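You operate a simulated robot arm through the tools that you are given. There is no shell and no other tool. Be economical: measure what you need, move in short steps, check, and stop when the job is done.

Carry out the task below with a simulated two-armed robot. There is one attempt and no reset: what you move stays moved.

## Task
Open the upper cold drawer, take the white lidded box from the inside of the upper cold drawer and put it on top of the large napkin carton, then shut the drawer. Open the left sink door. Do these in any order. Set down upright: white lidded box.

It is judged by the outcome, as a careful person would: the job done as asked, and still so three seconds after it is handed in. It fails if anything else is knocked over, pushed out of place, dropped, spilled or broken. Flat cloth is picked up by pressing the open fingertips on it (5 to 10 N) and closing them slowly along it; thin cloth reads only 2 to 8 mm in the jaws.

## Robot
Two 7-joint arms with two-finger parallel grippers on one trunk, on a base that drives. Base frame: it is fixed to the floor where the robot stands at the start and does not move with it; the origin is under the middle of the robot, x ahead of it, y to its left, z up. Readings come in mm, rad, newtons and seconds.
The left shoulder is at the start at [50, 187, 910], the right one opposite. With the tool pointing down near the work surface each hand reaches from about 100 to 600 mm from the robot's upright axis, wherever it stands, measured 20 degrees to its own side. Places, roughly: large napkin carton [-1750, 250, 1000]; left sink door [-1000, -100, 500]; upper cold drawer [700, 0, 400]. Payload 3.43 kg a hand.
The tool frame of a hand sits at the grasp point between the pads (the TCP): z along the fingers, y along the line on which they close. The tips reach 30 mm beyond it. Largest opening 94 mm; finger width 28, thickness 10; the body of the gripper, 50 by 96 mm, starts 55 mm behind the TCP.
Orientation is that of the tool frame in the base frame, as a unit quaternion [w, x, y, z]. With the fingers straight down and closing along the base's y, the tool's x points along the base's -x, its y along +y and its z along -z.

## Interface
- The arms move only by the tool arm_command. It takes "left_plan", "right_plan" or both (then of equal length, played together; a hand with none holds still); each is one flat list of numbers, 6 for each row, row after row: the shift along the base's x, y, z in mm, then the turn, a rotation vector about the base's x, y, z in rad. In form: [tx, ty, tz, wx, wy, wz, tx, ty, tz, wx, wy, wz, ...]. A call has 1 to 20 rows; each row shifts and turns the commanded pose from where the row before left it. "left_jaw" and "right_jaw" are, for a hand that has rows, the opening, from 0 (shut) to 1 (fully open), set as the call begins (left out, the last holds). Rows are played at 5 a second. More than 50 mm and 0.15 rad between two rows, or a gripper value outside its range, and nothing of the call is played. A pose out of reach is approached as far as the arm can. The call stops where the force on the tool passes 40 N (or 10 N more than at its start, if that is more) or the arm is blocked; 0.2 s more then pass. Each finger travels about 153 mm/s and halts on what it meets, pressing with about 26 N; the grip force reading is that of the motor and also rises with nothing between the fingers. The clock runs only during rows and for 0.2 s after the last one: add rows that do not move to give the fingers time. The reply holds the time, the measured pose of the TCP, the force on the tool along the base axes, the opening and the grip force, in the units named above and with some noise, with the torque about the TCP (base axes, N m) and any sound that the robot's microphone picked up, and new pictures: "show" is both (left out), scene, wrist or none (wrist: the cameras of the hands that moved).
- Cameras (640 x 400 px; columns grow to the right, rows downward): "scene" is now at [113.4, -2, 1029.1]; the picture's right is [-0.01, -1.00, 0.00], its down [-0.93, 0.01, -0.36] and it looks along [0.36, -0.00, -0.93] (base axes); focal length 214 px, centre (320, 200). "left" rides on the left gripper at [76, -14, -102] in its tool frame; the picture's right is [0.18, 0.98, 0.00], its down [-0.75, 0.14, -0.64] and it looks along [-0.63, 0.12, 0.77] (tool axes); focal length 243 px, centre (320, 200). "right" rides on the right gripper at [76, 14, -102] in its tool frame; the picture's right is [-0.18, 0.98, 0.00], its down [-0.75, -0.14, -0.64] and it looks along [-0.63, -0.12, 0.77] (tool axes); focal length 243 px, centre (320, 200). There is no depth. A picture from a camera that has moved, and an enlarged one, comes with that camera's place and axes in the base frame and with its lens.
- lift_body(by): slides the trunk up (or, below 0, down) by that many mm; the arms and the scene camera ride with it, the base frame stays. It gives what a move gives, with no picture.
- drive_base(legs): drives the robot by 1 to 6 legs, each [ahead, left, turn to the left] in mm, mm and rad, along the robot's own axes; the way and the turn of a leg run together, so that a leg with both is an arc; at most 1500 mm and 3.142 rad a leg. The arms and the cameras ride along, it lands a little off, and it stops where it bumps. It gives what a move gives, and a new picture of the scene camera.
- head_to(pan, tilt): turns the head with the scene camera to pan (to the left, within 1.396 rad either way) and tilt (down, from -0.506 to 1.204), counted from straight ahead of the robot. It gives what a move gives, and a new picture of the scene camera.
- inspect(camera, box): a new picture of the part [left, top, right, bottom] of that camera's present view, enlarged. No time passes.
- finish_job(): hands the job in; it is judged then, once.

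Go step by step. Nothing tells you exact positions but the pictures and the camera data: compare them with the known pose of the tool, close in by small moves and look again before you grip or let go. The budget is 165 turns and 260 pictures, counting those below and the enlarged ones. Unless the task says otherwise, let go and move clear before handing in, and close with one line.

The tools are called after ">>>" as name(argument=value, ...) on one line, values as JSON. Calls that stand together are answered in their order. arm_command: Moves the arms, as the interface text tells. Its arguments: {"type":"object","properties":{"left_plan":{"type":"array","items":{"type":"number"}},"left_jaw":{"type":"number"},"right_plan":{"type":"array","items":{"type":"number"}},"right_jaw":{"type":"number"},"show":{"type":"string","enum":["both","scene","wrist","none"]}},"required":[]} The other tools are called the same way: lift_body (by) slides the trunk up or down; drive_base (legs) drives the base; head_to (pan, tilt) turns the head that bears the scene camera; inspect (camera, box) takes an enlarged picture of a part of a camera's view; finish_job () hands the job in.

At the start:

```text
time: 0.0
left_ee_pos: [399.8, -53.6, 876.9]
left_orientation: [0.0, 0.0, 1.0, 0.001]
left_wrist_force: [0.0, 0.0, -0.1]
left_wrist_torque: [-0.01, -0.02, 0.04]
left_width: 94.2
left_gripper_force: 0.0
right_ee_pos: [316.0, -340.7, 874.6]
right_orientation: [0.0, 0.0, 1.0, 0.0]
right_wrist_force: [-1.4, -0.6, 0.0]
right_wrist_torque: [0.02, 0.03, -0.01]
right_width: 94.0
right_gripper_force: 0.0
trunk travel left (down, up): [-125.0, 307.0]
robot x, y, heading: [0.4, 4.0, -0.001]
head pan, tilt: [-0.014, 1.201]
```

scene: 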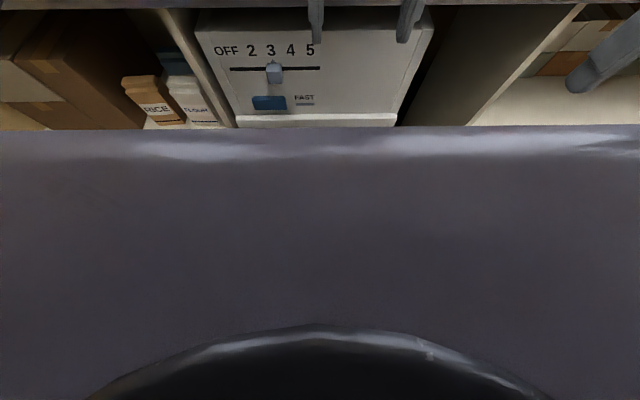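
right: 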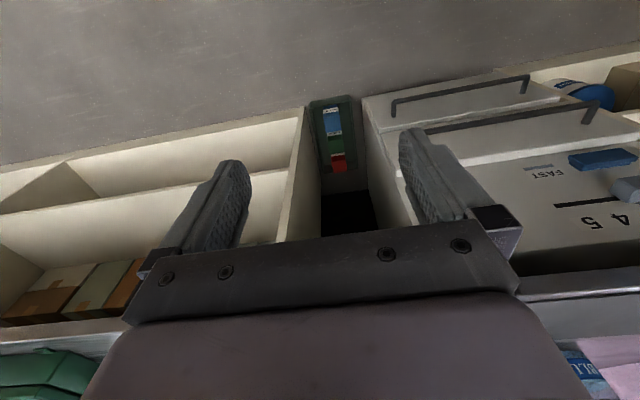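
left: 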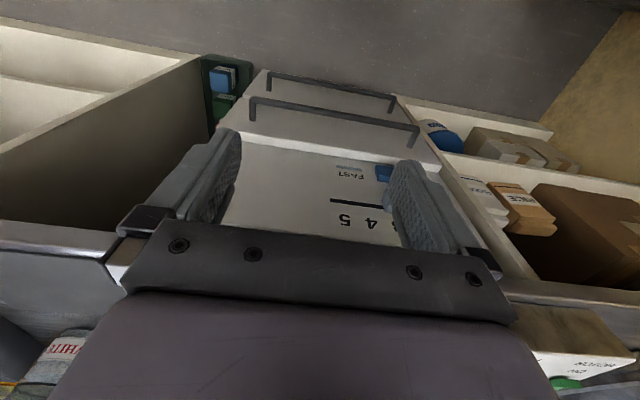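

The head looks steeply down, with a cold unit that has a slider and two drawers with bar handles ahead. I'll raise the head to see it.

>>> head_to(pan=0, tilt=0.6)

```text
time: 1.0
left_ee_pos: [399.2, -53.0, 877.9]
left_orientation: [0.0, 0.0, 1.0, 0.0]
left_wrist_force: [-0.1, 0.3, 0.3]
left_wrist_torque: [0.01, 0.01, 0.01]
left_width: 94.0
left_gripper_force: 0.1
right_ee_pos: [316.3, -341.4, 875.5]
right_orientation: [0.0, -0.001, 1.0, 0.0]
right_wrist_force: [0.1, 0.1, 0.4]
right_wrist_torque: [-0.02, -0.02, 0.0]
right_width: 94.1
right_gripper_force: 0.0
trunk travel left (down, up): [-125.0, 307.0]
robot x, y, heading: [0.3, -1.9, 0.003]
head pan, tilt: [0.0, 0.6]
camera scene: at [145.9, -1.3, 1073.7], right [0.0, -1.0, 0.0], down [-0.57, 0.0, -0.82], along [0.82, 0.0, -0.57], focal length 214 px, centre (320, 200)
```

scene: 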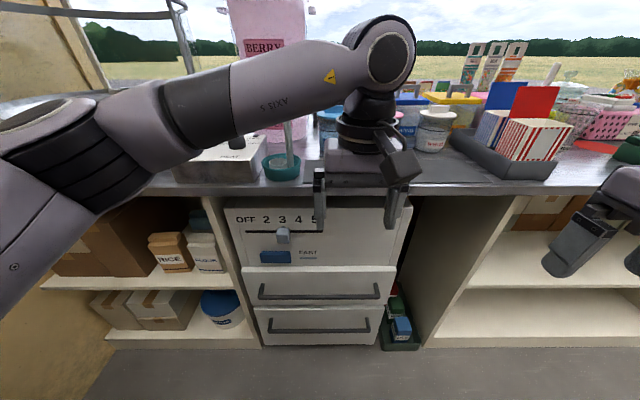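

A food-truck counter holds the cold unit below, with two drawers and bar handles. I'll back off to get room and a second viewpoint for measuring.

>>> drive_base(legs=[[-300, 0, 0]])

>>> head_to(pan=0, tilt=0.5)

```text
time: 3.0
left_ee_pos: [101.5, -52.9, 876.6]
left_orientation: [0.001, 0.0, 1.0, 0.0]
left_wrist_force: [0.4, -0.1, -0.1]
left_wrist_torque: [0.01, -0.01, 0.02]
left_width: 94.3
left_gripper_force: 0.1
right_ee_pos: [20.9, -340.8, 875.6]
right_orientation: [0.0, -0.001, 1.0, 0.0]
right_wrist_force: [0.5, -0.1, -0.1]
right_wrist_torque: [0.0, -0.01, 0.01]
right_width: 94.0
right_gripper_force: 0.0
trunk travel left (down, up): [-125.0, 307.0]
robot x, y, heading: [-298.0, 0.6, -0.001]
head pan, tilt: [0.0, 0.6]
camera scene: at [-151.5, -1.3, 1073.8], right [0.0, -1.0, 0.0], down [-0.56, 0.0, -0.83], along [0.83, 0.0, -0.56], focal length 214 px, centre (320, 200)
```

scene: 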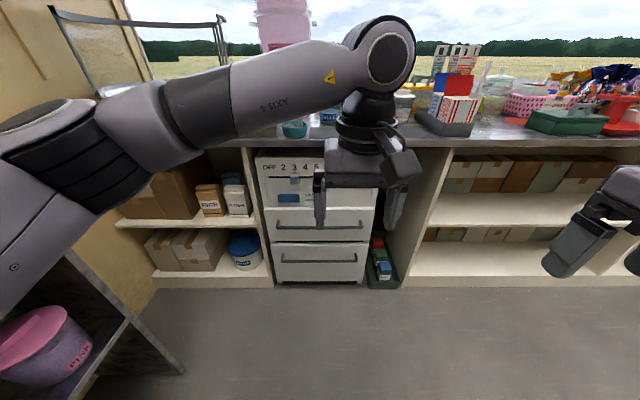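

```text
time: 3.7
left_ee_pos: [102.4, -52.6, 876.3]
left_orientation: [0.0, 0.0, 1.0, 0.0]
left_wrist_force: [0.2, -0.6, -0.7]
left_wrist_torque: [0.02, 0.0, 0.01]
left_width: 94.1
left_gripper_force: 0.0
right_ee_pos: [20.1, -341.0, 877.1]
right_orientation: [0.0, -0.002, 1.0, 0.0]
right_wrist_force: [0.7, 0.6, 0.0]
right_wrist_torque: [-0.01, 0.04, -0.01]
right_width: 94.3
right_gripper_force: 0.1
trunk travel left (down, up): [-125.0, 307.0]
robot x, y, heading: [-296.8, -1.0, -0.002]
head pan, tilt: [0.0, 0.499]
camera scene: at [-148.9, -1.3, 1082.8], right [0.0, -1.0, 0.0], down [-0.48, 0.0, -0.88], along [0.88, 0.0, -0.48], focal length 214 px, centre (320, 200)
```

scene: 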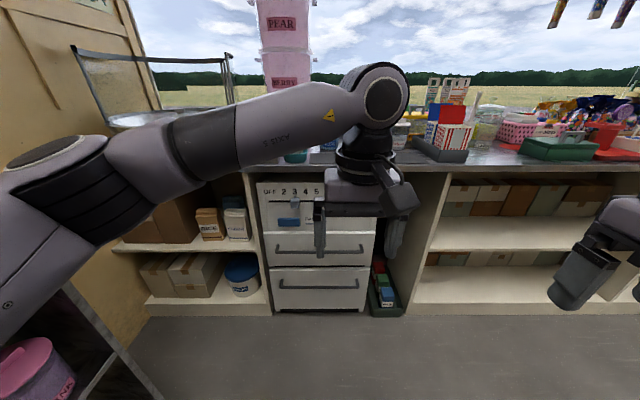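

Triangulating gives the upper handle near x≈490, z≈520. I'll enlarge for detail.

>>> inspect(camera="scene", box=[240, 170, 420, 320])

>>> inspect(camera="left", box=[0, 0, 640, 400])

```text
2.67 times, centred on (330, 245) of scene
camera zoom: at [-148.9, -1.3, 1082.8], right [0.0, -1.0, 0.0], down [-0.48, 0.0, -0.88], along [0.88, 0.0, -0.48], focal length 572 px, centre (293, 80)
```

zoom: 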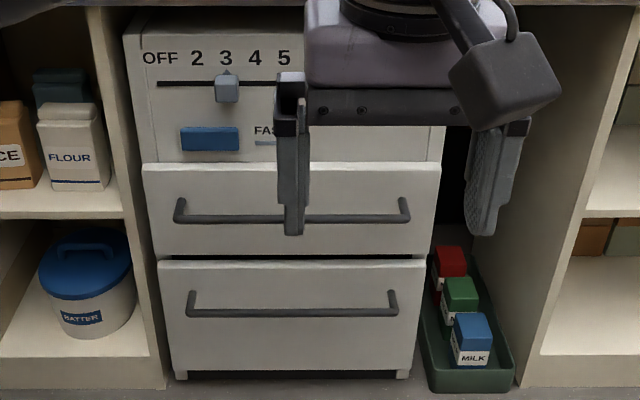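

```text
1.00 times, centred on (320, 200) of left (not enlarged: the box is as wide or as high as the picture)
camera zoom: at [26.5, -67.8, 979.0], right [-0.18, 0.98, 0.0], down [0.75, 0.14, 0.64], along [0.63, 0.12, -0.77], focal length 243 px, centre (320, 200)
```

zoom: 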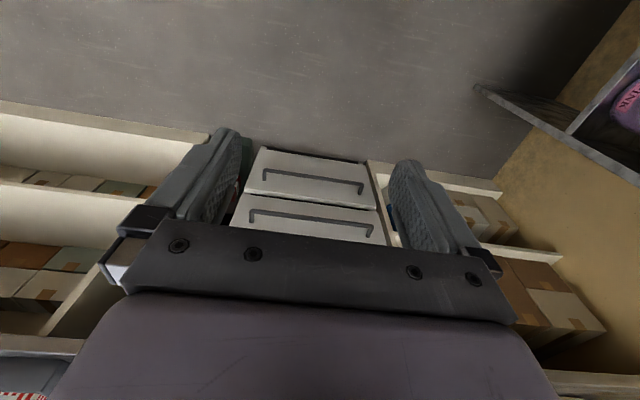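

The upper handle's bar is at about (517, 0, 478) and ±177 mm wide. Before working on it, I'll look around to both sides to plan the drive.

>>> head_to(pan=1.39, tilt=0.4)

>>> head_to(pan=-1.39, tilt=0.4)

```text
time: 5.2
left_ee_pos: [103.1, -53.4, 877.9]
left_orientation: [0.0, 0.001, 1.0, 0.0]
left_wrist_force: [0.0, 0.9, -1.1]
left_wrist_torque: [0.03, 0.06, -0.01]
left_width: 94.0
left_gripper_force: 0.0
right_ee_pos: [20.3, -341.3, 876.9]
right_orientation: [0.0, 0.0, 1.0, 0.001]
right_wrist_force: [0.7, -0.1, 0.7]
right_wrist_torque: [-0.01, -0.02, 0.03]
right_width: 94.0
right_gripper_force: 0.0
trunk travel left (down, up): [-125.0, 307.0]
robot x, y, heading: [-298.8, -0.8, -0.008]
head pan, tilt: [1.389, 0.4]
camera scene: at [-223.1, 89.8, 1092.0], right [0.98, -0.18, 0.0], down [-0.07, -0.38, -0.92], along [0.17, 0.91, -0.39], focal length 214 px, centre (320, 200)
```

scene: 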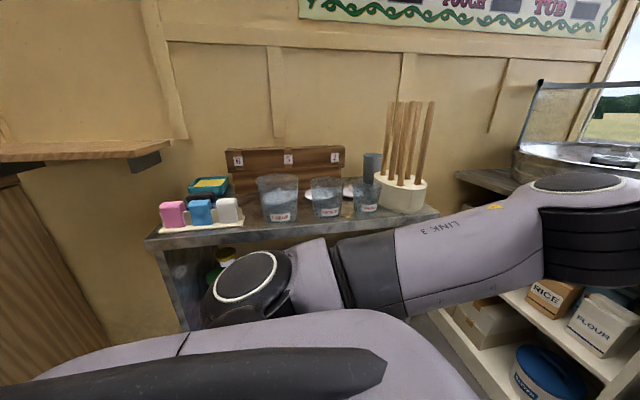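

```text
time: 7.7
left_ee_pos: [102.1, -53.7, 876.9]
left_orientation: [0.0, 0.0, 1.0, 0.0]
left_wrist_force: [-0.3, 0.0, -0.3]
left_wrist_torque: [-0.02, -0.02, -0.02]
left_width: 93.8
left_gripper_force: 0.1
right_ee_pos: [19.7, -340.8, 875.6]
right_orientation: [-0.001, -0.001, 1.0, 0.0]
right_wrist_force: [-0.1, 0.2, 1.2]
right_wrist_torque: [0.0, -0.02, -0.03]
right_width: 94.0
right_gripper_force: 0.0
trunk travel left (down, up): [-125.0, 307.0]
robot x, y, heading: [-295.4, 3.3, -0.001]
head pan, tilt: [-1.389, 0.4]
camera scene: at [-223.1, -92.4, 1092.0], right [-0.98, -0.18, 0.0], down [-0.07, 0.38, -0.92], along [0.17, -0.91, -0.39], focal length 214 px, centre (320, 200)
```

scene: 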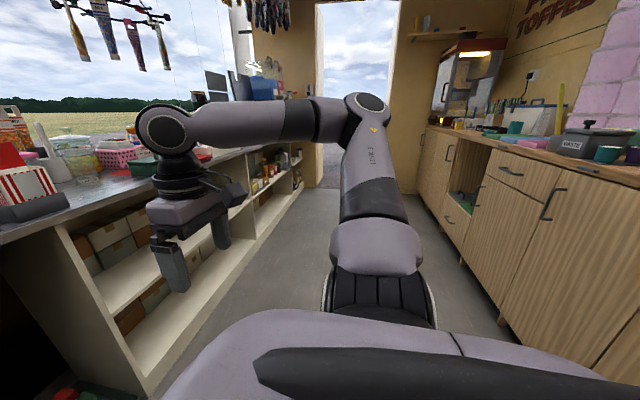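

The area is clear, with an open aisle to the right and a table edge at y≈610 on the left. I'll shift the robot right so the left arm faces the handle's middle, and lower the trunk.

>>> drive_base(legs=[[0, -180, 0]])

>>> lift_body(by=-125)

>>> head_to(pan=0.15, tilt=0.5)

>>> arm_command(left_plan=[0, 10, -10, 0, -0.15, 0, 0, 10, -10, 0, -0.15, 0, 0, 10, -10, 0, -0.15, 0, 0, 10, -10, 0, -0.15, 0, 0, 10, -10, 0, -0.15, 0, 0, 10, -10, 0, -0.15, 0, 0, 10, -10, 0, -0.15, 0, 0, 10, -10, 0, -0.15, 0, 0, 10, -10, 0, -0.15, 0, 0, 10, -10, 0, -0.15, 0, 0, 0, 0, 0, -0.0708, 0])

```text
time: 9.2
left_ee_pos: [102.3, -232.3, 876.9]
left_orientation: [0.0, -0.002, 1.0, 0.0]
left_wrist_force: [0.1, -0.3, -0.8]
left_wrist_torque: [0.02, 0.01, 0.0]
left_width: 94.0
left_gripper_force: 0.0
right_ee_pos: [20.3, -520.2, 876.2]
right_orientation: [-0.001, -0.002, 1.0, 0.0]
right_wrist_force: [0.7, -1.2, -0.2]
right_wrist_torque: [-0.04, -0.02, 0.02]
right_width: 93.8
right_gripper_force: 0.1
trunk travel left (down, up): [-125.0, 307.0]
robot x, y, heading: [-296.8, -179.6, -0.001]
head pan, tilt: [-1.389, 0.4]
camera scene: at [-222.9, -271.3, 1092.0], right [-0.98, -0.18, 0.0], down [-0.07, 0.38, -0.92], along [0.17, -0.91, -0.39], focal length 214 px, centre (320, 200)
```

scene: 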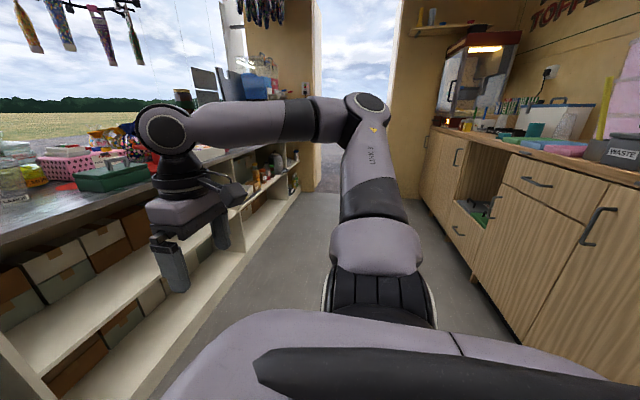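

```text
time: 10.7
left_ee_pos: [103.1, -231.8, 752.1]
left_orientation: [0.0, -0.001, 1.0, 0.0]
left_wrist_force: [-0.4, -0.5, -0.5]
left_wrist_torque: [0.01, -0.01, -0.01]
left_width: 94.0
left_gripper_force: 0.0
right_ee_pos: [19.4, -519.4, 750.8]
right_orientation: [0.0, -0.001, 1.0, -0.001]
right_wrist_force: [0.5, -0.9, -0.2]
right_wrist_torque: [-0.03, 0.0, -0.02]
right_width: 94.2
right_gripper_force: 0.0
trunk travel left (down, up): [0.0, 432.0]
robot x, y, heading: [-294.6, -180.4, 0.004]
head pan, tilt: [-1.389, 0.4]
```

```text
time: 12.4
left_ee_pos: [103.4, -232.2, 752.1]
left_orientation: [0.0, 0.0, 1.0, 0.0]
left_wrist_force: [0.2, -1.0, 0.0]
left_wrist_torque: [0.03, 0.03, 0.0]
left_width: 94.0
left_gripper_force: 0.1
right_ee_pos: [20.1, -518.9, 752.2]
right_orientation: [0.0, -0.001, 1.0, 0.0]
right_wrist_force: [-0.3, -0.5, -0.5]
right_wrist_torque: [-0.03, -0.02, 0.0]
right_width: 94.1
right_gripper_force: 0.1
trunk travel left (down, up): [0.0, 432.0]
robot x, y, heading: [-299.4, -177.3, -0.001]
head pan, tilt: [0.15, 0.499]
camera scene: at [-149.8, -166.5, 957.8], right [0.15, -0.99, 0.0], down [-0.47, -0.07, -0.88], along [0.87, 0.13, -0.48], focal length 214 px, centre (320, 200)
```

scene: 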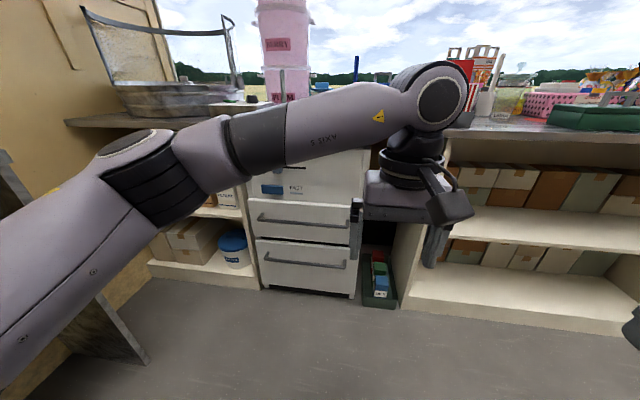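

```text
time: 14.8
left_ee_pos: [102.2, -131.7, 651.8]
left_orientation: [0.708, -0.001, 0.707, -0.002]
left_wrist_force: [-0.5, 0.7, 0.4]
left_wrist_torque: [-0.01, 0.0, -0.04]
left_width: 93.9
left_gripper_force: 0.0
right_ee_pos: [20.1, -518.5, 752.2]
right_orientation: [0.0, -0.001, 1.0, 0.0]
right_wrist_force: [-0.7, -0.2, -0.1]
right_wrist_torque: [-0.06, -0.01, 0.02]
right_width: 94.0
right_gripper_force: 0.0
trunk travel left (down, up): [0.0, 432.0]
robot x, y, heading: [-296.9, -180.1, -0.001]
head pan, tilt: [0.15, 0.499]
camera scene: at [-149.7, -166.4, 957.8], right [0.15, -0.99, 0.0], down [-0.47, -0.07, -0.88], along [0.87, 0.13, -0.48], focal length 214 px, centre (320, 200)
camera left: at [0.2, -146.3, 574.9], right [0.0, 0.98, -0.19], down [-0.64, 0.14, 0.75], along [0.77, 0.12, 0.63], focal length 243 px, centre (320, 200)
```

scene: 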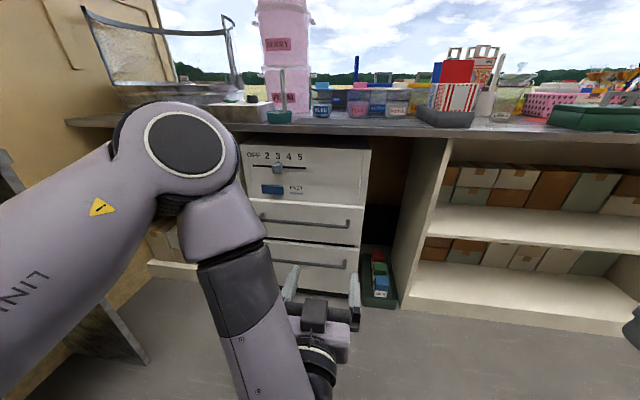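
left: 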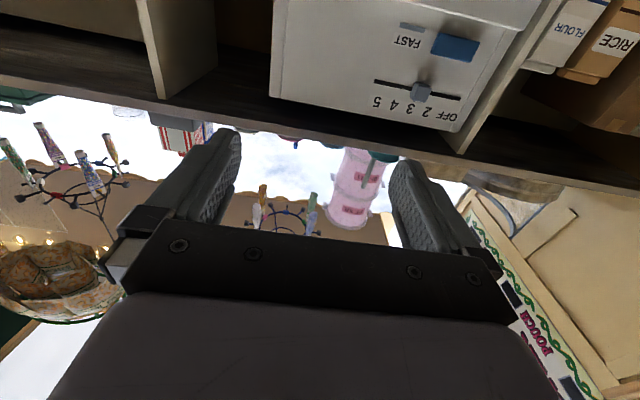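

The fingers now point forward. Next I roll 90° so they close vertically, while lowering to the handle's height and centring on it.

>>> arm_command(left_plan=[0, 12, -16, 0.15, 0, 0, 0, 12, -16, 0.15, 0, 0, 0, 12, -16, 0.15, 0, 0, 0, 12, -16, 0.15, 0, 0, 0, 12, -16, 0.15, 0, 0, 0, 12, -16, 0.15, 0, 0, 0, 12, -16, 0.15, 0, 0, 0, 12, -16, 0.15, 0, 0, 0, 12, -16, 0.15, 0, 0, 0, 12, -16, 0.15, 0, 0, 0, 12, -14, 0.0708, 0, 0])

```text
time: 17.2
left_ee_pos: [125.3, -115.4, 574.1]
left_orientation: [0.499, 0.499, 0.502, 0.5]
left_wrist_force: [-0.3, 0.6, -0.3]
left_wrist_torque: [0.0, 0.02, 0.02]
left_width: 93.7
left_gripper_force: 0.0
left hand out of reach, approached as far as the arm can: row 3, 4, 5, 6, 7, 8, 9, 10, 11
right_ee_pos: [18.8, -518.4, 751.1]
right_orientation: [0.0, -0.001, 1.0, 0.0]
right_wrist_force: [0.3, -0.1, -0.4]
right_wrist_torque: [0.03, 0.0, -0.06]
right_width: 94.1
right_gripper_force: 0.1
trunk travel left (down, up): [0.0, 432.0]
robot x, y, heading: [-294.9, -179.1, 0.003]
head pan, tilt: [0.15, 0.499]
camera scene: at [-149.8, -166.5, 957.8], right [0.15, -0.99, 0.0], down [-0.47, -0.07, -0.88], along [0.87, 0.13, -0.48], focal length 214 px, centre (320, 200)
camera left: at [23.2, -39.2, 559.2], right [0.0, 0.18, 0.98], down [-0.64, -0.76, 0.14], along [0.77, -0.63, 0.12], focal length 243 px, centre (320, 200)
```

scene: 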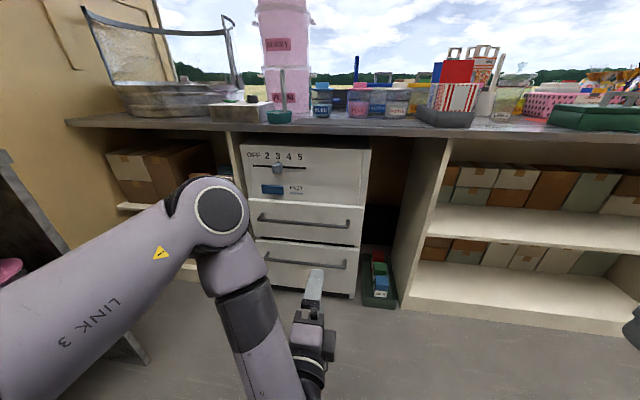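
left: 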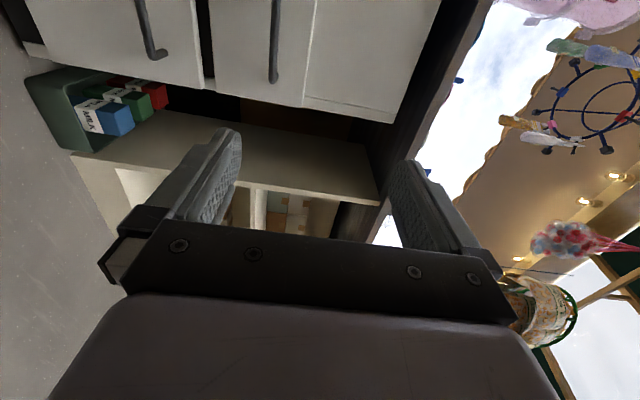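

The orientation is reached but the hand is too close in to go lower. I'll extend it forward; there is about 380 mm of clearance to the drawer.

>>> arm_command(left_plan=[30, 0, 0, 0, 0, 0, 30, 0, 0, 0, 0, 0, 30, 0, 0, 0, 0, 0, 30, 0, 0, 0, 0, 0, 0, 0, 0, 0, 0, 0])

```text
time: 18.4
left_ee_pos: [236.2, -137.5, 593.8]
left_orientation: [0.497, 0.499, 0.502, 0.501]
left_wrist_force: [-0.1, 0.3, -0.4]
left_wrist_torque: [0.03, 0.03, -0.01]
left_width: 93.7
left_gripper_force: 0.0
left hand out of reach, approached as far as the arm can: row 1, 2, 3, 4
right_ee_pos: [19.6, -519.7, 751.1]
right_orientation: [0.0, 0.0, 1.0, -0.001]
right_wrist_force: [0.9, 0.1, -0.3]
right_wrist_torque: [0.01, 0.02, 0.0]
right_width: 94.2
right_gripper_force: 0.2
trunk travel left (down, up): [0.0, 432.0]
robot x, y, heading: [-297.0, -176.1, -0.0]
head pan, tilt: [0.15, 0.499]
camera scene: at [-149.8, -166.5, 957.8], right [0.15, -0.99, 0.0], down [-0.47, -0.07, -0.88], along [0.87, 0.13, -0.48], focal length 214 px, centre (320, 200)
camera left: at [133.9, -63.1, 579.4], right [0.0, 0.19, 0.98], down [-0.64, -0.76, 0.14], along [0.77, -0.63, 0.12], focal length 243 px, centre (320, 200)
```

scene: 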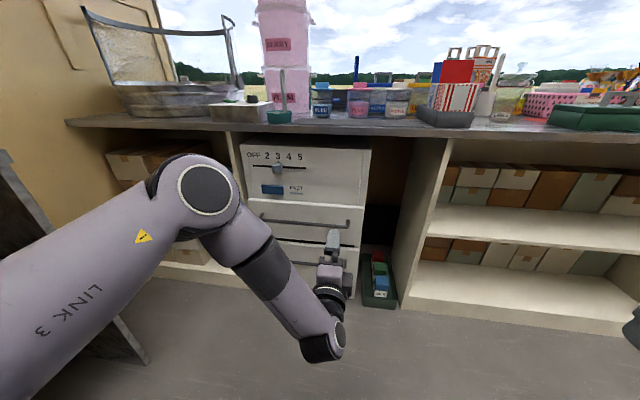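
left: 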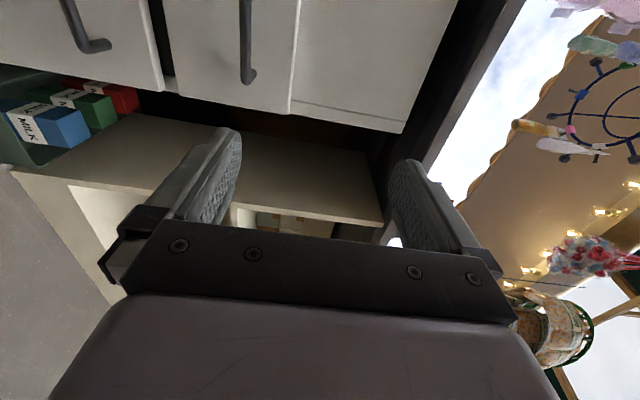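

The arm struggles with a level tool this low. I'll pitch the tool about 35–40° downward, which still straddles the bar, and see where it settles.

>>> arm_command(left_plan=[0, 0, 0, 0, 0.15, 0, 0, 0, 0, 0, 0.15, 0, 0, 0, 0, 0, 0.15, 0, 0, 0, 0, 0, 0.15, 0, 0, 0, 0, 0, 0.1, 0, 0, 0, 0, 0, 0, 0])

```text
time: 19.8
left_ee_pos: [237.1, -139.7, 593.0]
left_orientation: [0.297, 0.641, 0.642, 0.298]
left_wrist_force: [-0.1, 0.3, -0.2]
left_wrist_torque: [0.03, -0.01, -0.02]
left_width: 93.9
left_gripper_force: 0.1
right_ee_pos: [20.6, -519.3, 750.2]
right_orientation: [0.0, -0.001, 1.0, -0.001]
right_wrist_force: [0.8, -0.3, 0.1]
right_wrist_torque: [0.0, 0.01, 0.0]
right_width: 94.0
right_gripper_force: 0.0
trunk travel left (down, up): [0.0, 432.0]
robot x, y, heading: [-298.9, -178.5, 0.001]
head pan, tilt: [0.15, 0.499]
camera scene: at [-149.8, -166.5, 957.8], right [0.15, -0.99, 0.0], down [-0.47, -0.07, -0.88], along [0.87, 0.13, -0.48], focal length 214 px, centre (320, 200)
camera left: at [148.9, -62.8, 648.3], right [0.63, 0.19, 0.75], down [-0.4, -0.75, 0.52], along [0.66, -0.63, -0.4], focal length 243 px, centre (320, 200)
```

scene: 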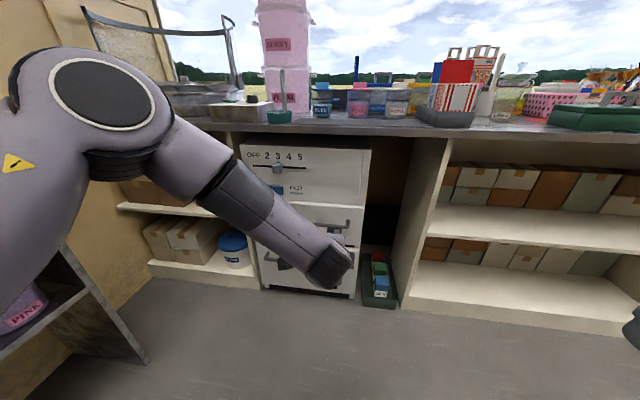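
left: 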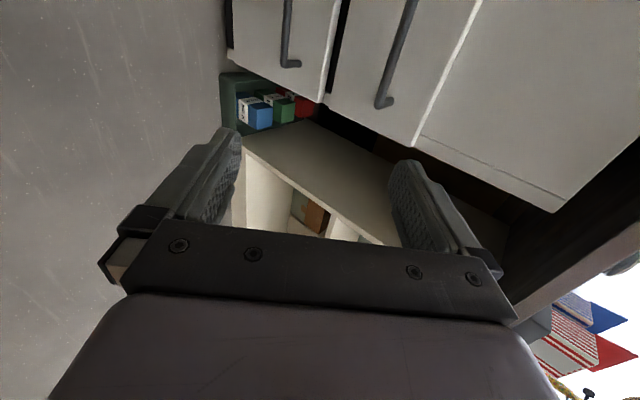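

The tool is pitched about 40° down and the pose is now reachable. I'll move it toward the handle centre's y and height, still short of the drawer.

>>> arm_command(left_plan=[0, 22, -20, 0, 0, 0, 0, 22, -20, 0, 0, 0, 0, 22, -20, 0, 0, 0, 0, 22, -20, 0, 0, 0, 0, 22, -20, 0, 0, 0, 0, 0, 0, 0, 0, 0])

```text
time: 21.2
left_ee_pos: [235.5, -28.9, 492.8]
left_orientation: [0.298, 0.641, 0.642, 0.298]
left_wrist_force: [0.3, 0.6, -0.9]
left_wrist_torque: [0.03, 0.0, 0.03]
left_width: 94.1
left_gripper_force: 0.1
right_ee_pos: [19.2, -518.7, 751.3]
right_orientation: [0.0, 0.0, 1.0, 0.0]
right_wrist_force: [-1.2, 0.7, -0.3]
right_wrist_torque: [-0.01, 0.0, -0.01]
right_width: 94.1
right_gripper_force: 0.0
trunk travel left (down, up): [0.0, 432.0]
robot x, y, heading: [-298.0, -177.6, 0.003]
head pan, tilt: [0.15, 0.499]
camera scene: at [-149.8, -166.5, 957.8], right [0.15, -0.99, 0.0], down [-0.47, -0.07, -0.88], along [0.87, 0.13, -0.48], focal length 214 px, centre (320, 200)
camera left: at [148.6, 47.2, 547.7], right [0.63, 0.19, 0.75], down [-0.4, -0.75, 0.52], along [0.66, -0.63, -0.4], focal length 243 px, centre (320, 200)
```

scene: 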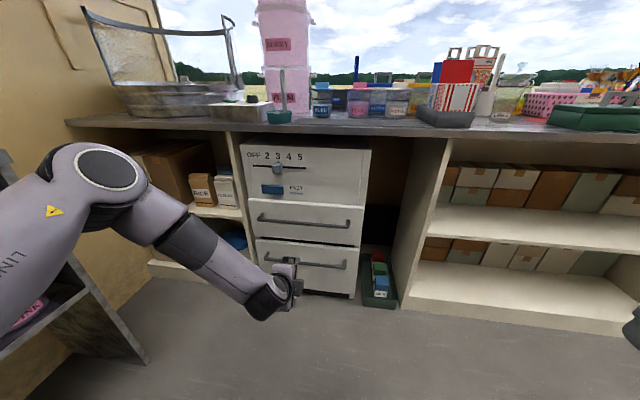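
left: 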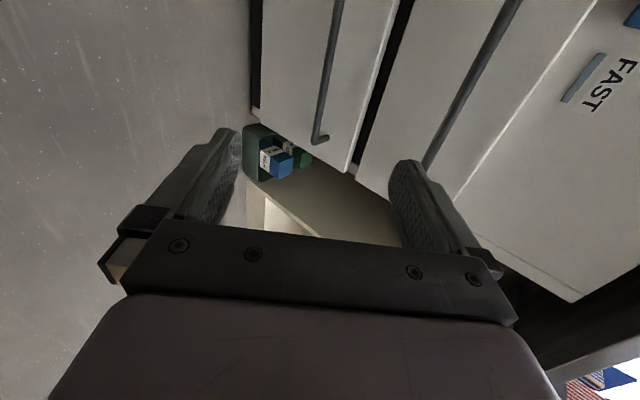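

Handle estimate is now (≈515, 0, ≈490). I'll drive forward 190 mm, with the hand remaining about 90 mm short, and look again.

>>> drive_base(legs=[[190, 0, 0]])

>>> inspect(camera="left", box=[0, 0, 640, 400])

>>> head_to(pan=0.4, tilt=0.75)

```text
time: 22.7
left_ee_pos: [424.3, -28.9, 494.2]
left_orientation: [0.299, 0.641, 0.641, 0.298]
left_wrist_force: [-0.9, -0.2, -0.2]
left_wrist_torque: [0.04, 0.02, -0.03]
left_width: 94.1
left_gripper_force: 0.0
right_ee_pos: [207.7, -519.2, 750.3]
right_orientation: [0.001, -0.001, 1.0, 0.0]
right_wrist_force: [0.1, -0.1, -0.4]
right_wrist_torque: [0.0, 0.0, 0.01]
right_width: 94.0
right_gripper_force: 0.0
trunk travel left (down, up): [0.0, 432.0]
robot x, y, heading: [-109.7, -176.9, 0.001]
head pan, tilt: [0.15, 0.499]
camera scene: at [38.0, -166.3, 957.8], right [0.15, -0.99, 0.0], down [-0.47, -0.07, -0.88], along [0.87, 0.13, -0.48], focal length 214 px, centre (320, 200)
```

scene: 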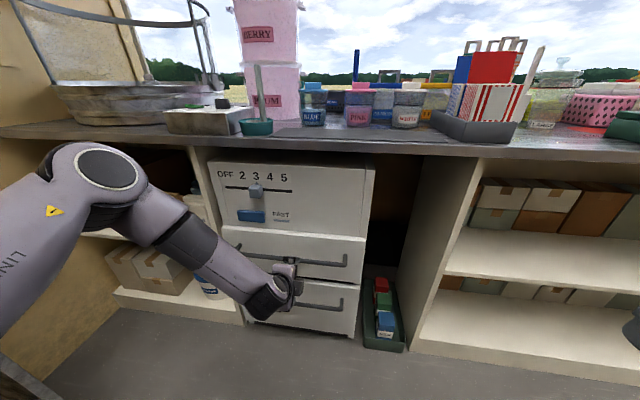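

```text
1.00 times, centred on (320, 200) of left (not enlarged: the box is as wide or as high as the picture)
camera zoom: at [336.6, 46.9, 548.1], right [0.63, 0.19, 0.75], down [-0.4, -0.75, 0.52], along [0.66, -0.63, -0.4], focal length 243 px, centre (320, 200)
```

zoom: 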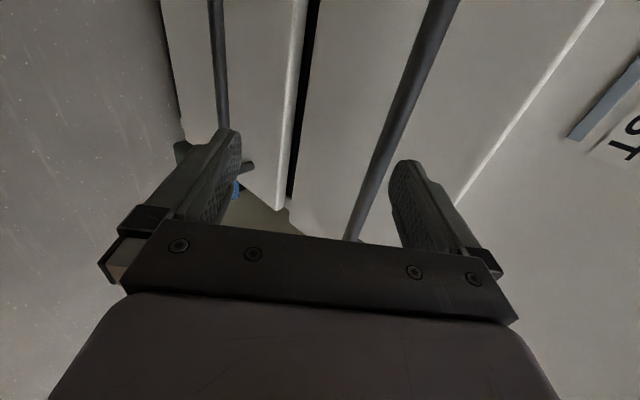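

```text
time: 23.5
left_ee_pos: [424.0, -29.1, 492.9]
left_orientation: [0.298, 0.641, 0.642, 0.298]
left_wrist_force: [0.7, 0.2, -0.8]
left_wrist_torque: [0.0, -0.02, -0.01]
left_width: 94.2
left_gripper_force: 0.1
right_ee_pos: [208.5, -519.4, 750.7]
right_orientation: [-0.001, -0.001, 1.0, 0.0]
right_wrist_force: [0.2, 0.6, 0.3]
right_wrist_torque: [0.03, 0.01, -0.04]
right_width: 93.8
right_gripper_force: 0.0
trunk travel left (down, up): [0.0, 432.0]
robot x, y, heading: [-108.2, -181.0, -0.001]
head pan, tilt: [0.4, 0.75]
camera scene: at [24.5, -147.7, 935.9], right [0.39, -0.92, 0.0], down [-0.63, -0.27, -0.73], along [0.67, 0.28, -0.68], focal length 214 px, centre (320, 200)
```

scene: 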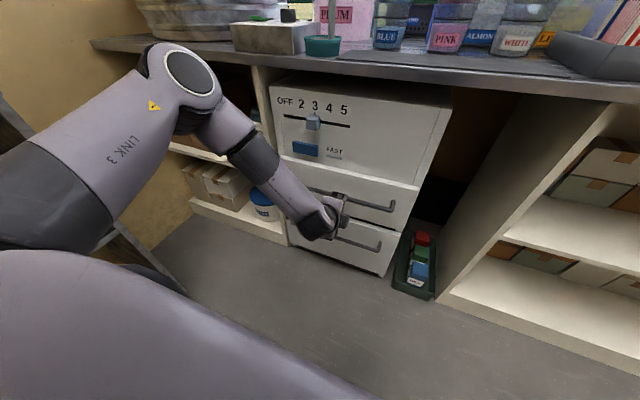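

The hand is well aligned with the bar, which is about 60–85 mm ahead. A flatter approach would keep the upper finger clear of the drawer front, so I'll try levelling by 0.3 rad and narrowing the jaws.

>>> arm_command(left_plan=[0, 0, 0, 0, -0.1, 0, 0, 0, 0, 0, -0.1, 0, 0, 0, 0, 0, -0.1, 0, 0, 0, 0, 0, 0, 0], left_jaw=0.6, show="wrist")

```text
time: 24.5
left_ee_pos: [429.8, -66.7, 517.7]
left_orientation: [0.385, 0.588, 0.594, 0.392]
left_wrist_force: [-0.3, -0.5, 1.3]
left_wrist_torque: [0.02, 0.01, -0.01]
left_width: 56.3
left_gripper_force: 0.0
left hand out of reach, approached as far as the arm can: row 2, 3
right_ee_pos: [207.8, -520.3, 751.6]
right_orientation: [0.0, -0.001, 1.0, 0.0]
right_wrist_force: [-1.0, 0.7, -0.8]
right_wrist_torque: [0.01, 0.0, -0.01]
right_width: 94.1
right_gripper_force: 0.1
trunk travel left (down, up): [0.0, 432.0]
robot x, y, heading: [-112.0, -175.9, 0.001]
head pan, tilt: [0.4, 0.75]
camera left: at [329.3, 8.1, 544.5], right [0.39, 0.19, 0.9], down [-0.52, -0.76, 0.38], along [0.76, -0.62, -0.2], focal length 243 px, centre (320, 200)
```

left: 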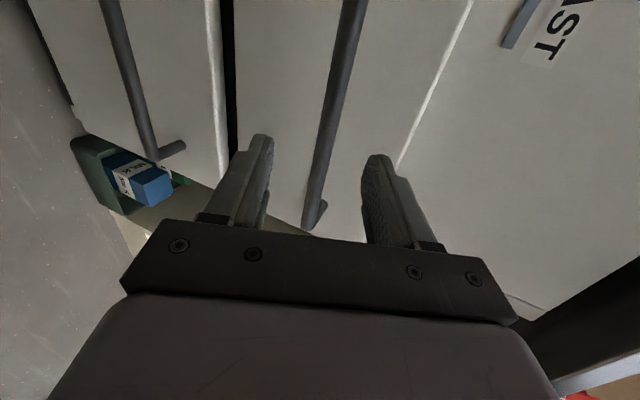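

The bar is centred between the fingers and about 80 mm ahead along the tool. I'll advance along the tool axis in small steps.

>>> arm_command(left_plan=[18, 0, -8, 0, 0, 0, 18, 0, -8, 0, 0, 0], show="wrist")

```text
time: 25.1
left_ee_pos: [466.8, -73.6, 505.9]
left_orientation: [0.388, 0.588, 0.592, 0.392]
left_wrist_force: [0.3, 0.8, 0.0]
left_wrist_torque: [-0.02, 0.0, -0.01]
left_width: 56.1
left_gripper_force: 0.0
left hand out of reach, approached as far as the arm can: row 1
right_ee_pos: [207.1, -519.8, 750.5]
right_orientation: [-0.001, -0.001, 1.0, 0.0]
right_wrist_force: [0.0, 0.1, 0.0]
right_wrist_torque: [0.0, 0.01, -0.02]
right_width: 94.1
right_gripper_force: 0.0
trunk travel left (down, up): [0.0, 432.0]
robot x, y, heading: [-109.4, -178.3, 0.004]
head pan, tilt: [0.4, 0.75]
camera left: at [367.0, 1.4, 532.8], right [0.39, 0.19, 0.9], down [-0.53, -0.76, 0.38], along [0.76, -0.63, -0.19], focal length 243 px, centre (320, 200)
```

left: 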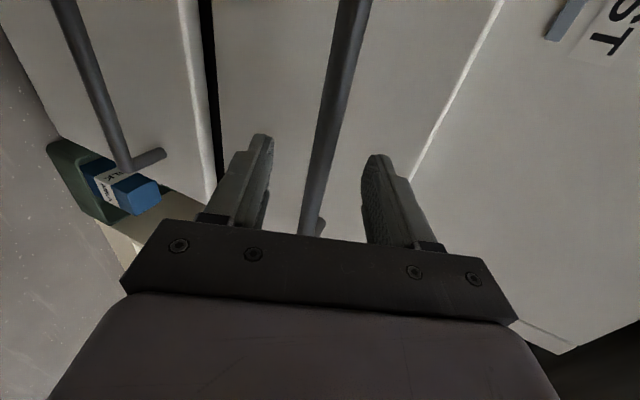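

The approach stays aligned, so I'm advancing another ~30 mm.

>>> arm_command(left_plan=[14, 0, -6, 0, 0, 0, 14, 0, -6, 0, 0, 0], show="both")

```text
time: 25.7
left_ee_pos: [495.5, -74.8, 494.8]
left_orientation: [0.387, 0.589, 0.592, 0.391]
left_wrist_force: [0.6, 0.0, -0.8]
left_wrist_torque: [-0.01, 0.01, -0.01]
left_width: 56.2
left_gripper_force: 0.1
left hand out of reach, approached as far as the arm can: row 1
right_ee_pos: [208.2, -519.3, 750.7]
right_orientation: [0.0, 0.0, 1.0, -0.001]
right_wrist_force: [0.8, -0.3, 0.1]
right_wrist_torque: [0.04, 0.0, 0.04]
right_width: 93.8
right_gripper_force: 0.1
trunk travel left (down, up): [0.0, 432.0]
robot x, y, heading: [-109.4, -180.0, -0.001]
head pan, tilt: [0.4, 0.75]
camera scene: at [24.4, -147.7, 935.9], right [0.39, -0.92, 0.0], down [-0.63, -0.27, -0.73], along [0.67, 0.29, -0.68], focal length 214 px, centre (320, 200)
camera left: at [394.7, -0.5, 521.6], right [0.39, 0.19, 0.9], down [-0.53, -0.76, 0.38], along [0.76, -0.63, -0.19], focal length 243 px, centre (320, 200)
```

scene: 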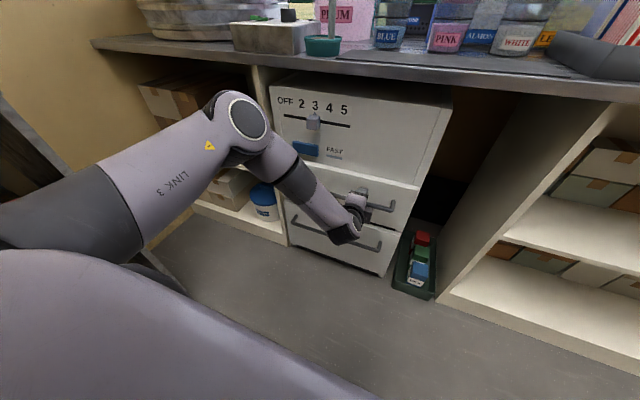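
left: 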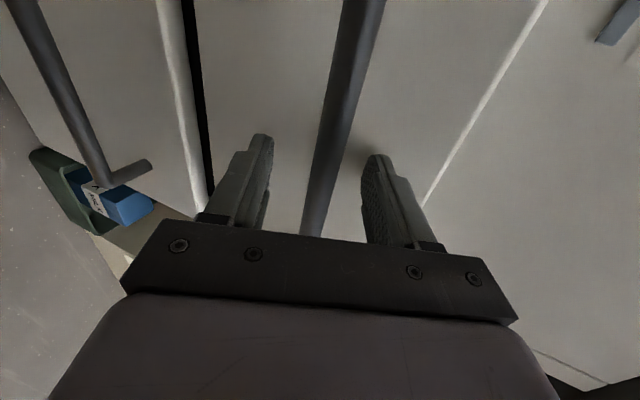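

The bar looks to be between the fingers. I'll close and read the width.

>>> arm_command(left_plan=[0, 0, 0, 0, 0, 0, 0, 0, 0, 0, 0, 0, 0, 0, 0, 0, 0, 0], left_jaw=0, show="wrist")

```text
time: 26.5
left_ee_pos: [495.4, -75.7, 495.0]
left_orientation: [0.388, 0.588, 0.592, 0.391]
left_wrist_force: [2.4, -0.8, 4.1]
left_wrist_torque: [0.02, 0.0, 0.06]
left_width: 18.2
left_gripper_force: 44.9
right_ee_pos: [206.4, -518.6, 750.8]
right_orientation: [0.0, -0.001, 1.0, 0.0]
right_wrist_force: [0.6, 0.0, 0.3]
right_wrist_torque: [0.0, 0.01, 0.01]
right_width: 94.2
right_gripper_force: 0.1
trunk travel left (down, up): [0.0, 432.0]
robot x, y, heading: [-114.1, -178.2, 0.0]
head pan, tilt: [0.4, 0.75]
camera left: at [394.8, -0.5, 522.3], right [0.38, 0.19, 0.9], down [-0.53, -0.76, 0.38], along [0.76, -0.63, -0.19], focal length 243 px, centre (320, 200)
```

left: 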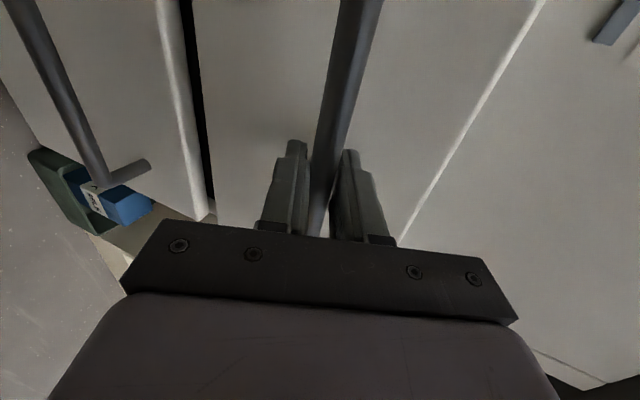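

The bar is held at 18 mm. I'll pull by driving back slowly.

>>> drive_base(legs=[[-80, 0, 0]])

```text
time: 27.6
left_ee_pos: [415.2, -75.6, 496.4]
left_orientation: [0.388, 0.588, 0.592, 0.391]
left_wrist_force: [-2.1, -5.4, 6.3]
left_wrist_torque: [0.13, 0.0, 0.57]
left_width: 18.1
left_gripper_force: 44.5
right_ee_pos: [128.2, -518.6, 750.6]
right_orientation: [0.001, -0.001, 1.0, 0.001]
right_wrist_force: [0.7, 0.0, -0.3]
right_wrist_torque: [-0.01, -0.02, 0.03]
right_width: 94.0
right_gripper_force: 0.0
trunk travel left (down, up): [0.0, 432.0]
robot x, y, heading: [-189.7, -181.1, 0.001]
head pan, tilt: [0.4, 0.75]
camera scene: at [-55.1, -148.0, 936.0], right [0.39, -0.92, 0.0], down [-0.63, -0.27, -0.73], along [0.67, 0.29, -0.68], focal length 214 px, centre (320, 200)
```

scene: 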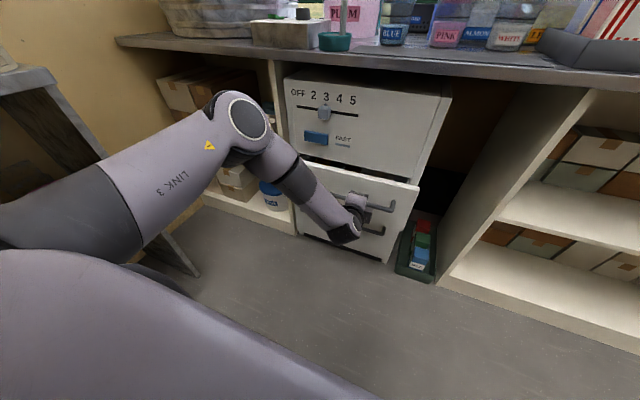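

The drawer is sliding out, so I'll keep pulling.

>>> drive_base(legs=[[-170, 0, 0]])

```text
time: 29.0
left_ee_pos: [247.8, -77.3, 495.2]
left_orientation: [0.389, 0.589, 0.591, 0.391]
left_wrist_force: [-0.3, -3.8, 4.1]
left_wrist_torque: [0.11, 0.04, 0.43]
left_width: 18.4
left_gripper_force: 43.8
right_ee_pos: [-41.6, -520.2, 750.4]
right_orientation: [0.0, -0.001, 1.0, 0.0]
right_wrist_force: [-0.1, 0.6, -1.0]
right_wrist_torque: [0.03, -0.01, -0.03]
right_width: 93.8
right_gripper_force: 0.1
trunk travel left (down, up): [0.0, 432.0]
robot x, y, heading: [-360.2, -181.4, -0.0]
head pan, tilt: [0.4, 0.75]
camera scene: at [-224.2, -148.1, 936.0], right [0.39, -0.92, 0.0], down [-0.63, -0.27, -0.73], along [0.67, 0.29, -0.68], focal length 214 px, centre (320, 200)
```

scene: 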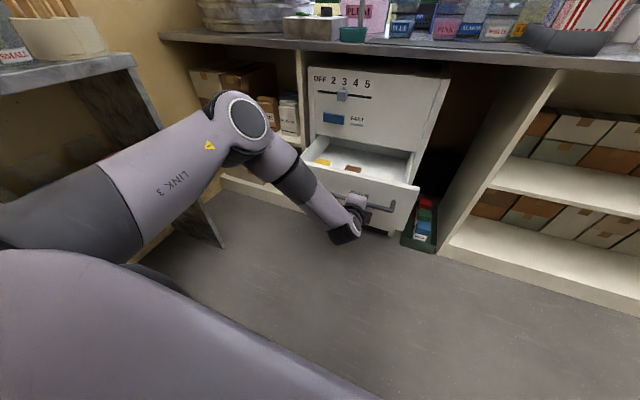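

The drawer is out about 250 mm. I'll zoom on its inside.

>>> inspect(camera="scene", box=[280, 110, 440, 210])

```text
4.00 times, centred on (360, 160) of scene
camera zoom: at [-224.2, -148.1, 936.0], right [0.39, -0.92, 0.0], down [-0.63, -0.27, -0.73], along [0.67, 0.29, -0.68], focal length 858 px, centre (160, 360)
```

zoom: 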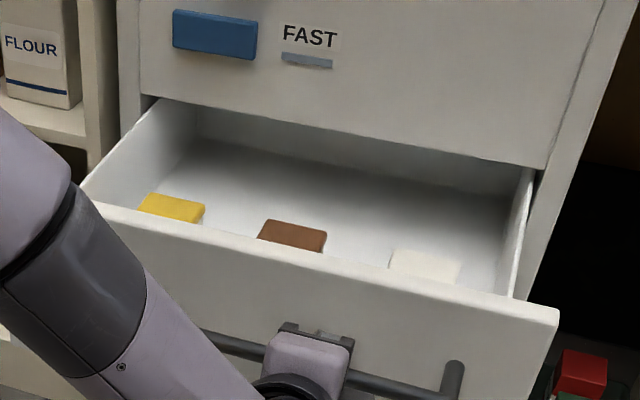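

I see three lidded boxes inside: yellow, brown and white, with white on the right. I'll release the handle and back the hand off.

>>> arm_command(left_plan=[0, 0, 0, 0, 0, 0, 0, 0, 0, 0, 0, 0, -18, 0, 8, 0, 0, 0, -18, 0, 8, 0, 0, 0, -18, 0, 8, 0, 0, 0, -18, 0, 8, 0, 0, 0], left_jaw=0.6, show="wrist")

```text
time: 30.4
left_ee_pos: [175.4, -77.3, 526.7]
left_orientation: [0.388, 0.589, 0.592, 0.391]
left_wrist_force: [-0.5, -0.5, -0.3]
left_wrist_torque: [-0.01, 0.0, 0.01]
left_width: 56.4
left_gripper_force: 0.1
right_ee_pos: [-40.9, -519.5, 750.8]
right_orientation: [0.0, -0.001, 1.0, 0.0]
right_wrist_force: [0.2, 0.0, 0.0]
right_wrist_torque: [-0.04, 0.01, 0.01]
right_width: 94.0
right_gripper_force: 0.0
trunk travel left (down, up): [0.0, 432.0]
robot x, y, heading: [-355.3, -177.7, -0.003]
head pan, tilt: [0.4, 0.75]
camera left: at [74.4, -1.4, 553.9], right [0.39, 0.19, 0.9], down [-0.53, -0.76, 0.38], along [0.75, -0.63, -0.19], focal length 243 px, centre (320, 200)
```

left: 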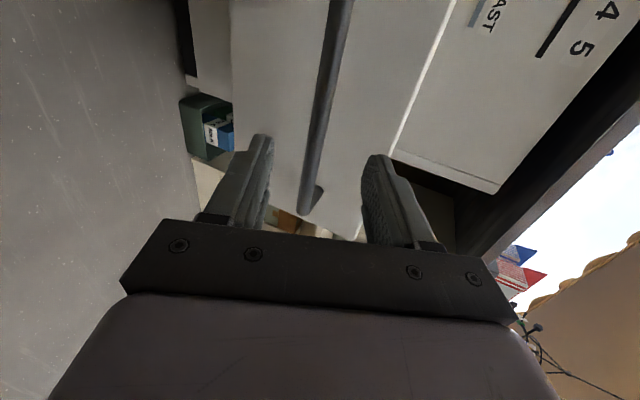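

Next I raise the hand and turn it to point straight down, so the wrist camera can look into the drawer.

>>> arm_command(left_plan=[0, 0, 30, 0, 0, 0, 0, 0, 30, 0, 0.13, 0, 0, 0, 30, 0, 0.13, 0, 0, 0, 30, 0, 0.13, 0, 0, 0, 30, 0, 0.13, 0, 0, 0, 30, 0, 0.13, 0, 0, 0, 0, 0, 0.13, 0, 0, 0, 0, 0, 0.13, 0, 0, 0, 0, 0, 0.13, 0, 0, 0, 0, 0, 0.125, 0], left_jaw=1)

>>> arm_command(left_plan=[0, 0, 0, 0, 0, -0.15, 0, 0, 0, 0, 0, -0.15, 0, 0, 0, 0, 0, -0.15, 0, 0, 0, 0, 0, -0.15, 0, 0, 0, 0, 0, -0.15, 0, 0, 0, 0, 0, -0.15, 0, 0, 0, 0, 0, -0.15, 0, 0, 0, 0, 0, -0.15, 0, 0, 0, 0, 0, -0.15, 0, 0, 0, 0, 0, -0.15, 0, 0, 0, 0, 0, -0.0708])

```text
time: 32.6
left_ee_pos: [151.7, -58.5, 652.1]
left_orientation: [0.224, 0.67, 0.671, 0.225]
left_wrist_force: [-0.2, -0.1, 0.4]
left_wrist_torque: [0.0, 0.07, 0.0]
left_width: 94.1
left_gripper_force: 0.1
left hand out of reach, approached as far as the arm can: row 5, 6, 7, 8, 9, 10
right_ee_pos: [-40.1, -519.8, 750.5]
right_orientation: [0.0, 0.0, 1.0, 0.001]
right_wrist_force: [-0.2, 1.2, 0.2]
right_wrist_torque: [-0.04, 0.01, 0.0]
right_width: 94.0
right_gripper_force: 0.0
trunk travel left (down, up): [0.0, 432.0]
robot x, y, heading: [-354.6, -178.3, 0.001]
head pan, tilt: [0.4, 0.75]
camera scene: at [-223.9, -147.9, 935.9], right [0.39, -0.92, 0.0], down [-0.63, -0.27, -0.73], along [0.67, 0.28, -0.68], focal length 214 px, centre (320, 200)
camera left: at [78.3, 17.7, 724.6], right [0.78, 0.19, 0.59], down [-0.27, -0.76, 0.6], along [0.56, -0.63, -0.54], focal length 243 px, centre (320, 200)
```

scene: 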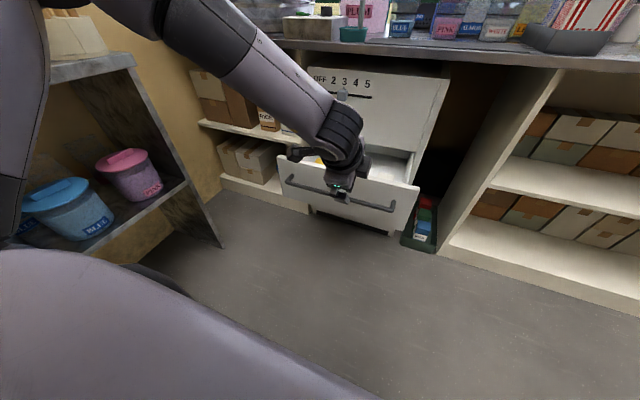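
left: 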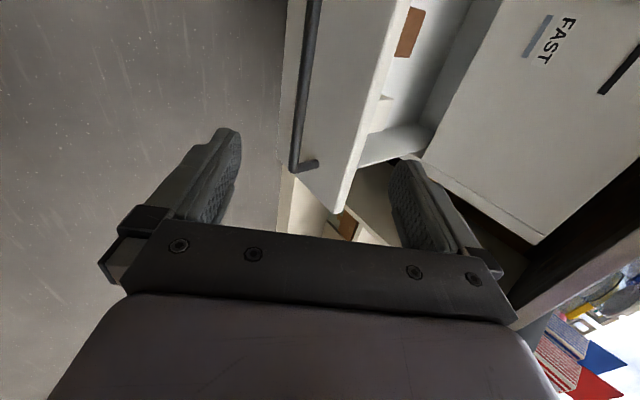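

```text
time: 35.0
left_ee_pos: [67.7, -135.1, 581.9]
left_orientation: [0.307, 0.906, 0.276, 0.097]
left_wrist_force: [0.2, -0.6, -0.4]
left_wrist_torque: [-0.03, 0.01, 0.0]
left_width: 94.0
left_gripper_force: 0.1
left hand out of reach, approached as far as the arm can: row 1, 2, 3, 4, 5, 6, 7, 8, 9, 10
right_ee_pos: [-39.4, -519.2, 750.5]
right_orientation: [0.001, -0.001, 1.0, 0.0]
right_wrist_force: [-0.4, 0.0, 0.3]
right_wrist_torque: [-0.03, 0.04, 0.01]
right_width: 94.0
right_gripper_force: 0.0
trunk travel left (down, up): [0.0, 432.0]
robot x, y, heading: [-353.3, -175.2, -0.003]
head pan, tilt: [0.4, 0.75]
camera scene: at [-223.9, -147.9, 935.9], right [0.39, -0.92, 0.0], down [-0.63, -0.27, -0.73], along [0.67, 0.28, -0.68], focal length 214 px, centre (320, 200)
camera left: at [89.1, -31.7, 654.6], right [0.59, -0.54, 0.6], down [-0.78, -0.19, 0.59], along [-0.21, -0.82, -0.54], focal length 243 px, centre (320, 200)
```

scene: 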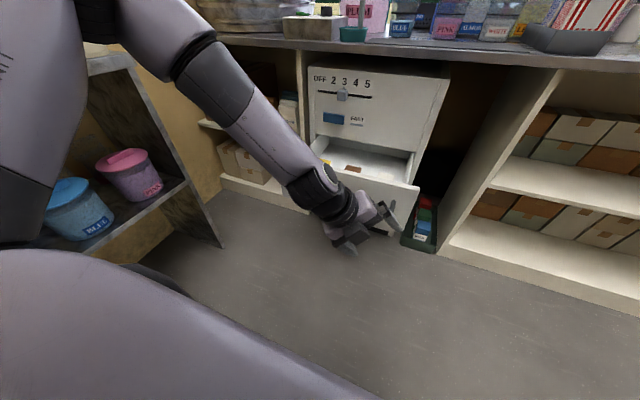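
left: 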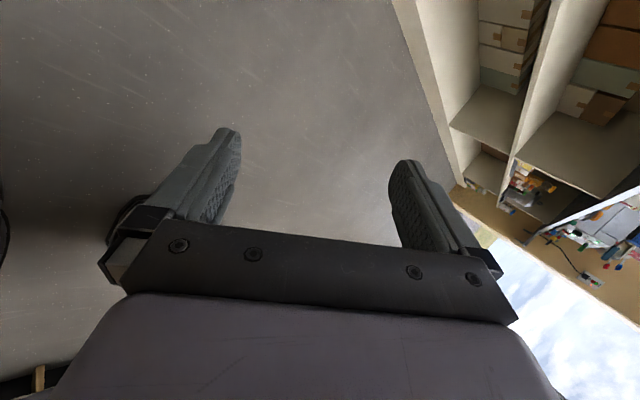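

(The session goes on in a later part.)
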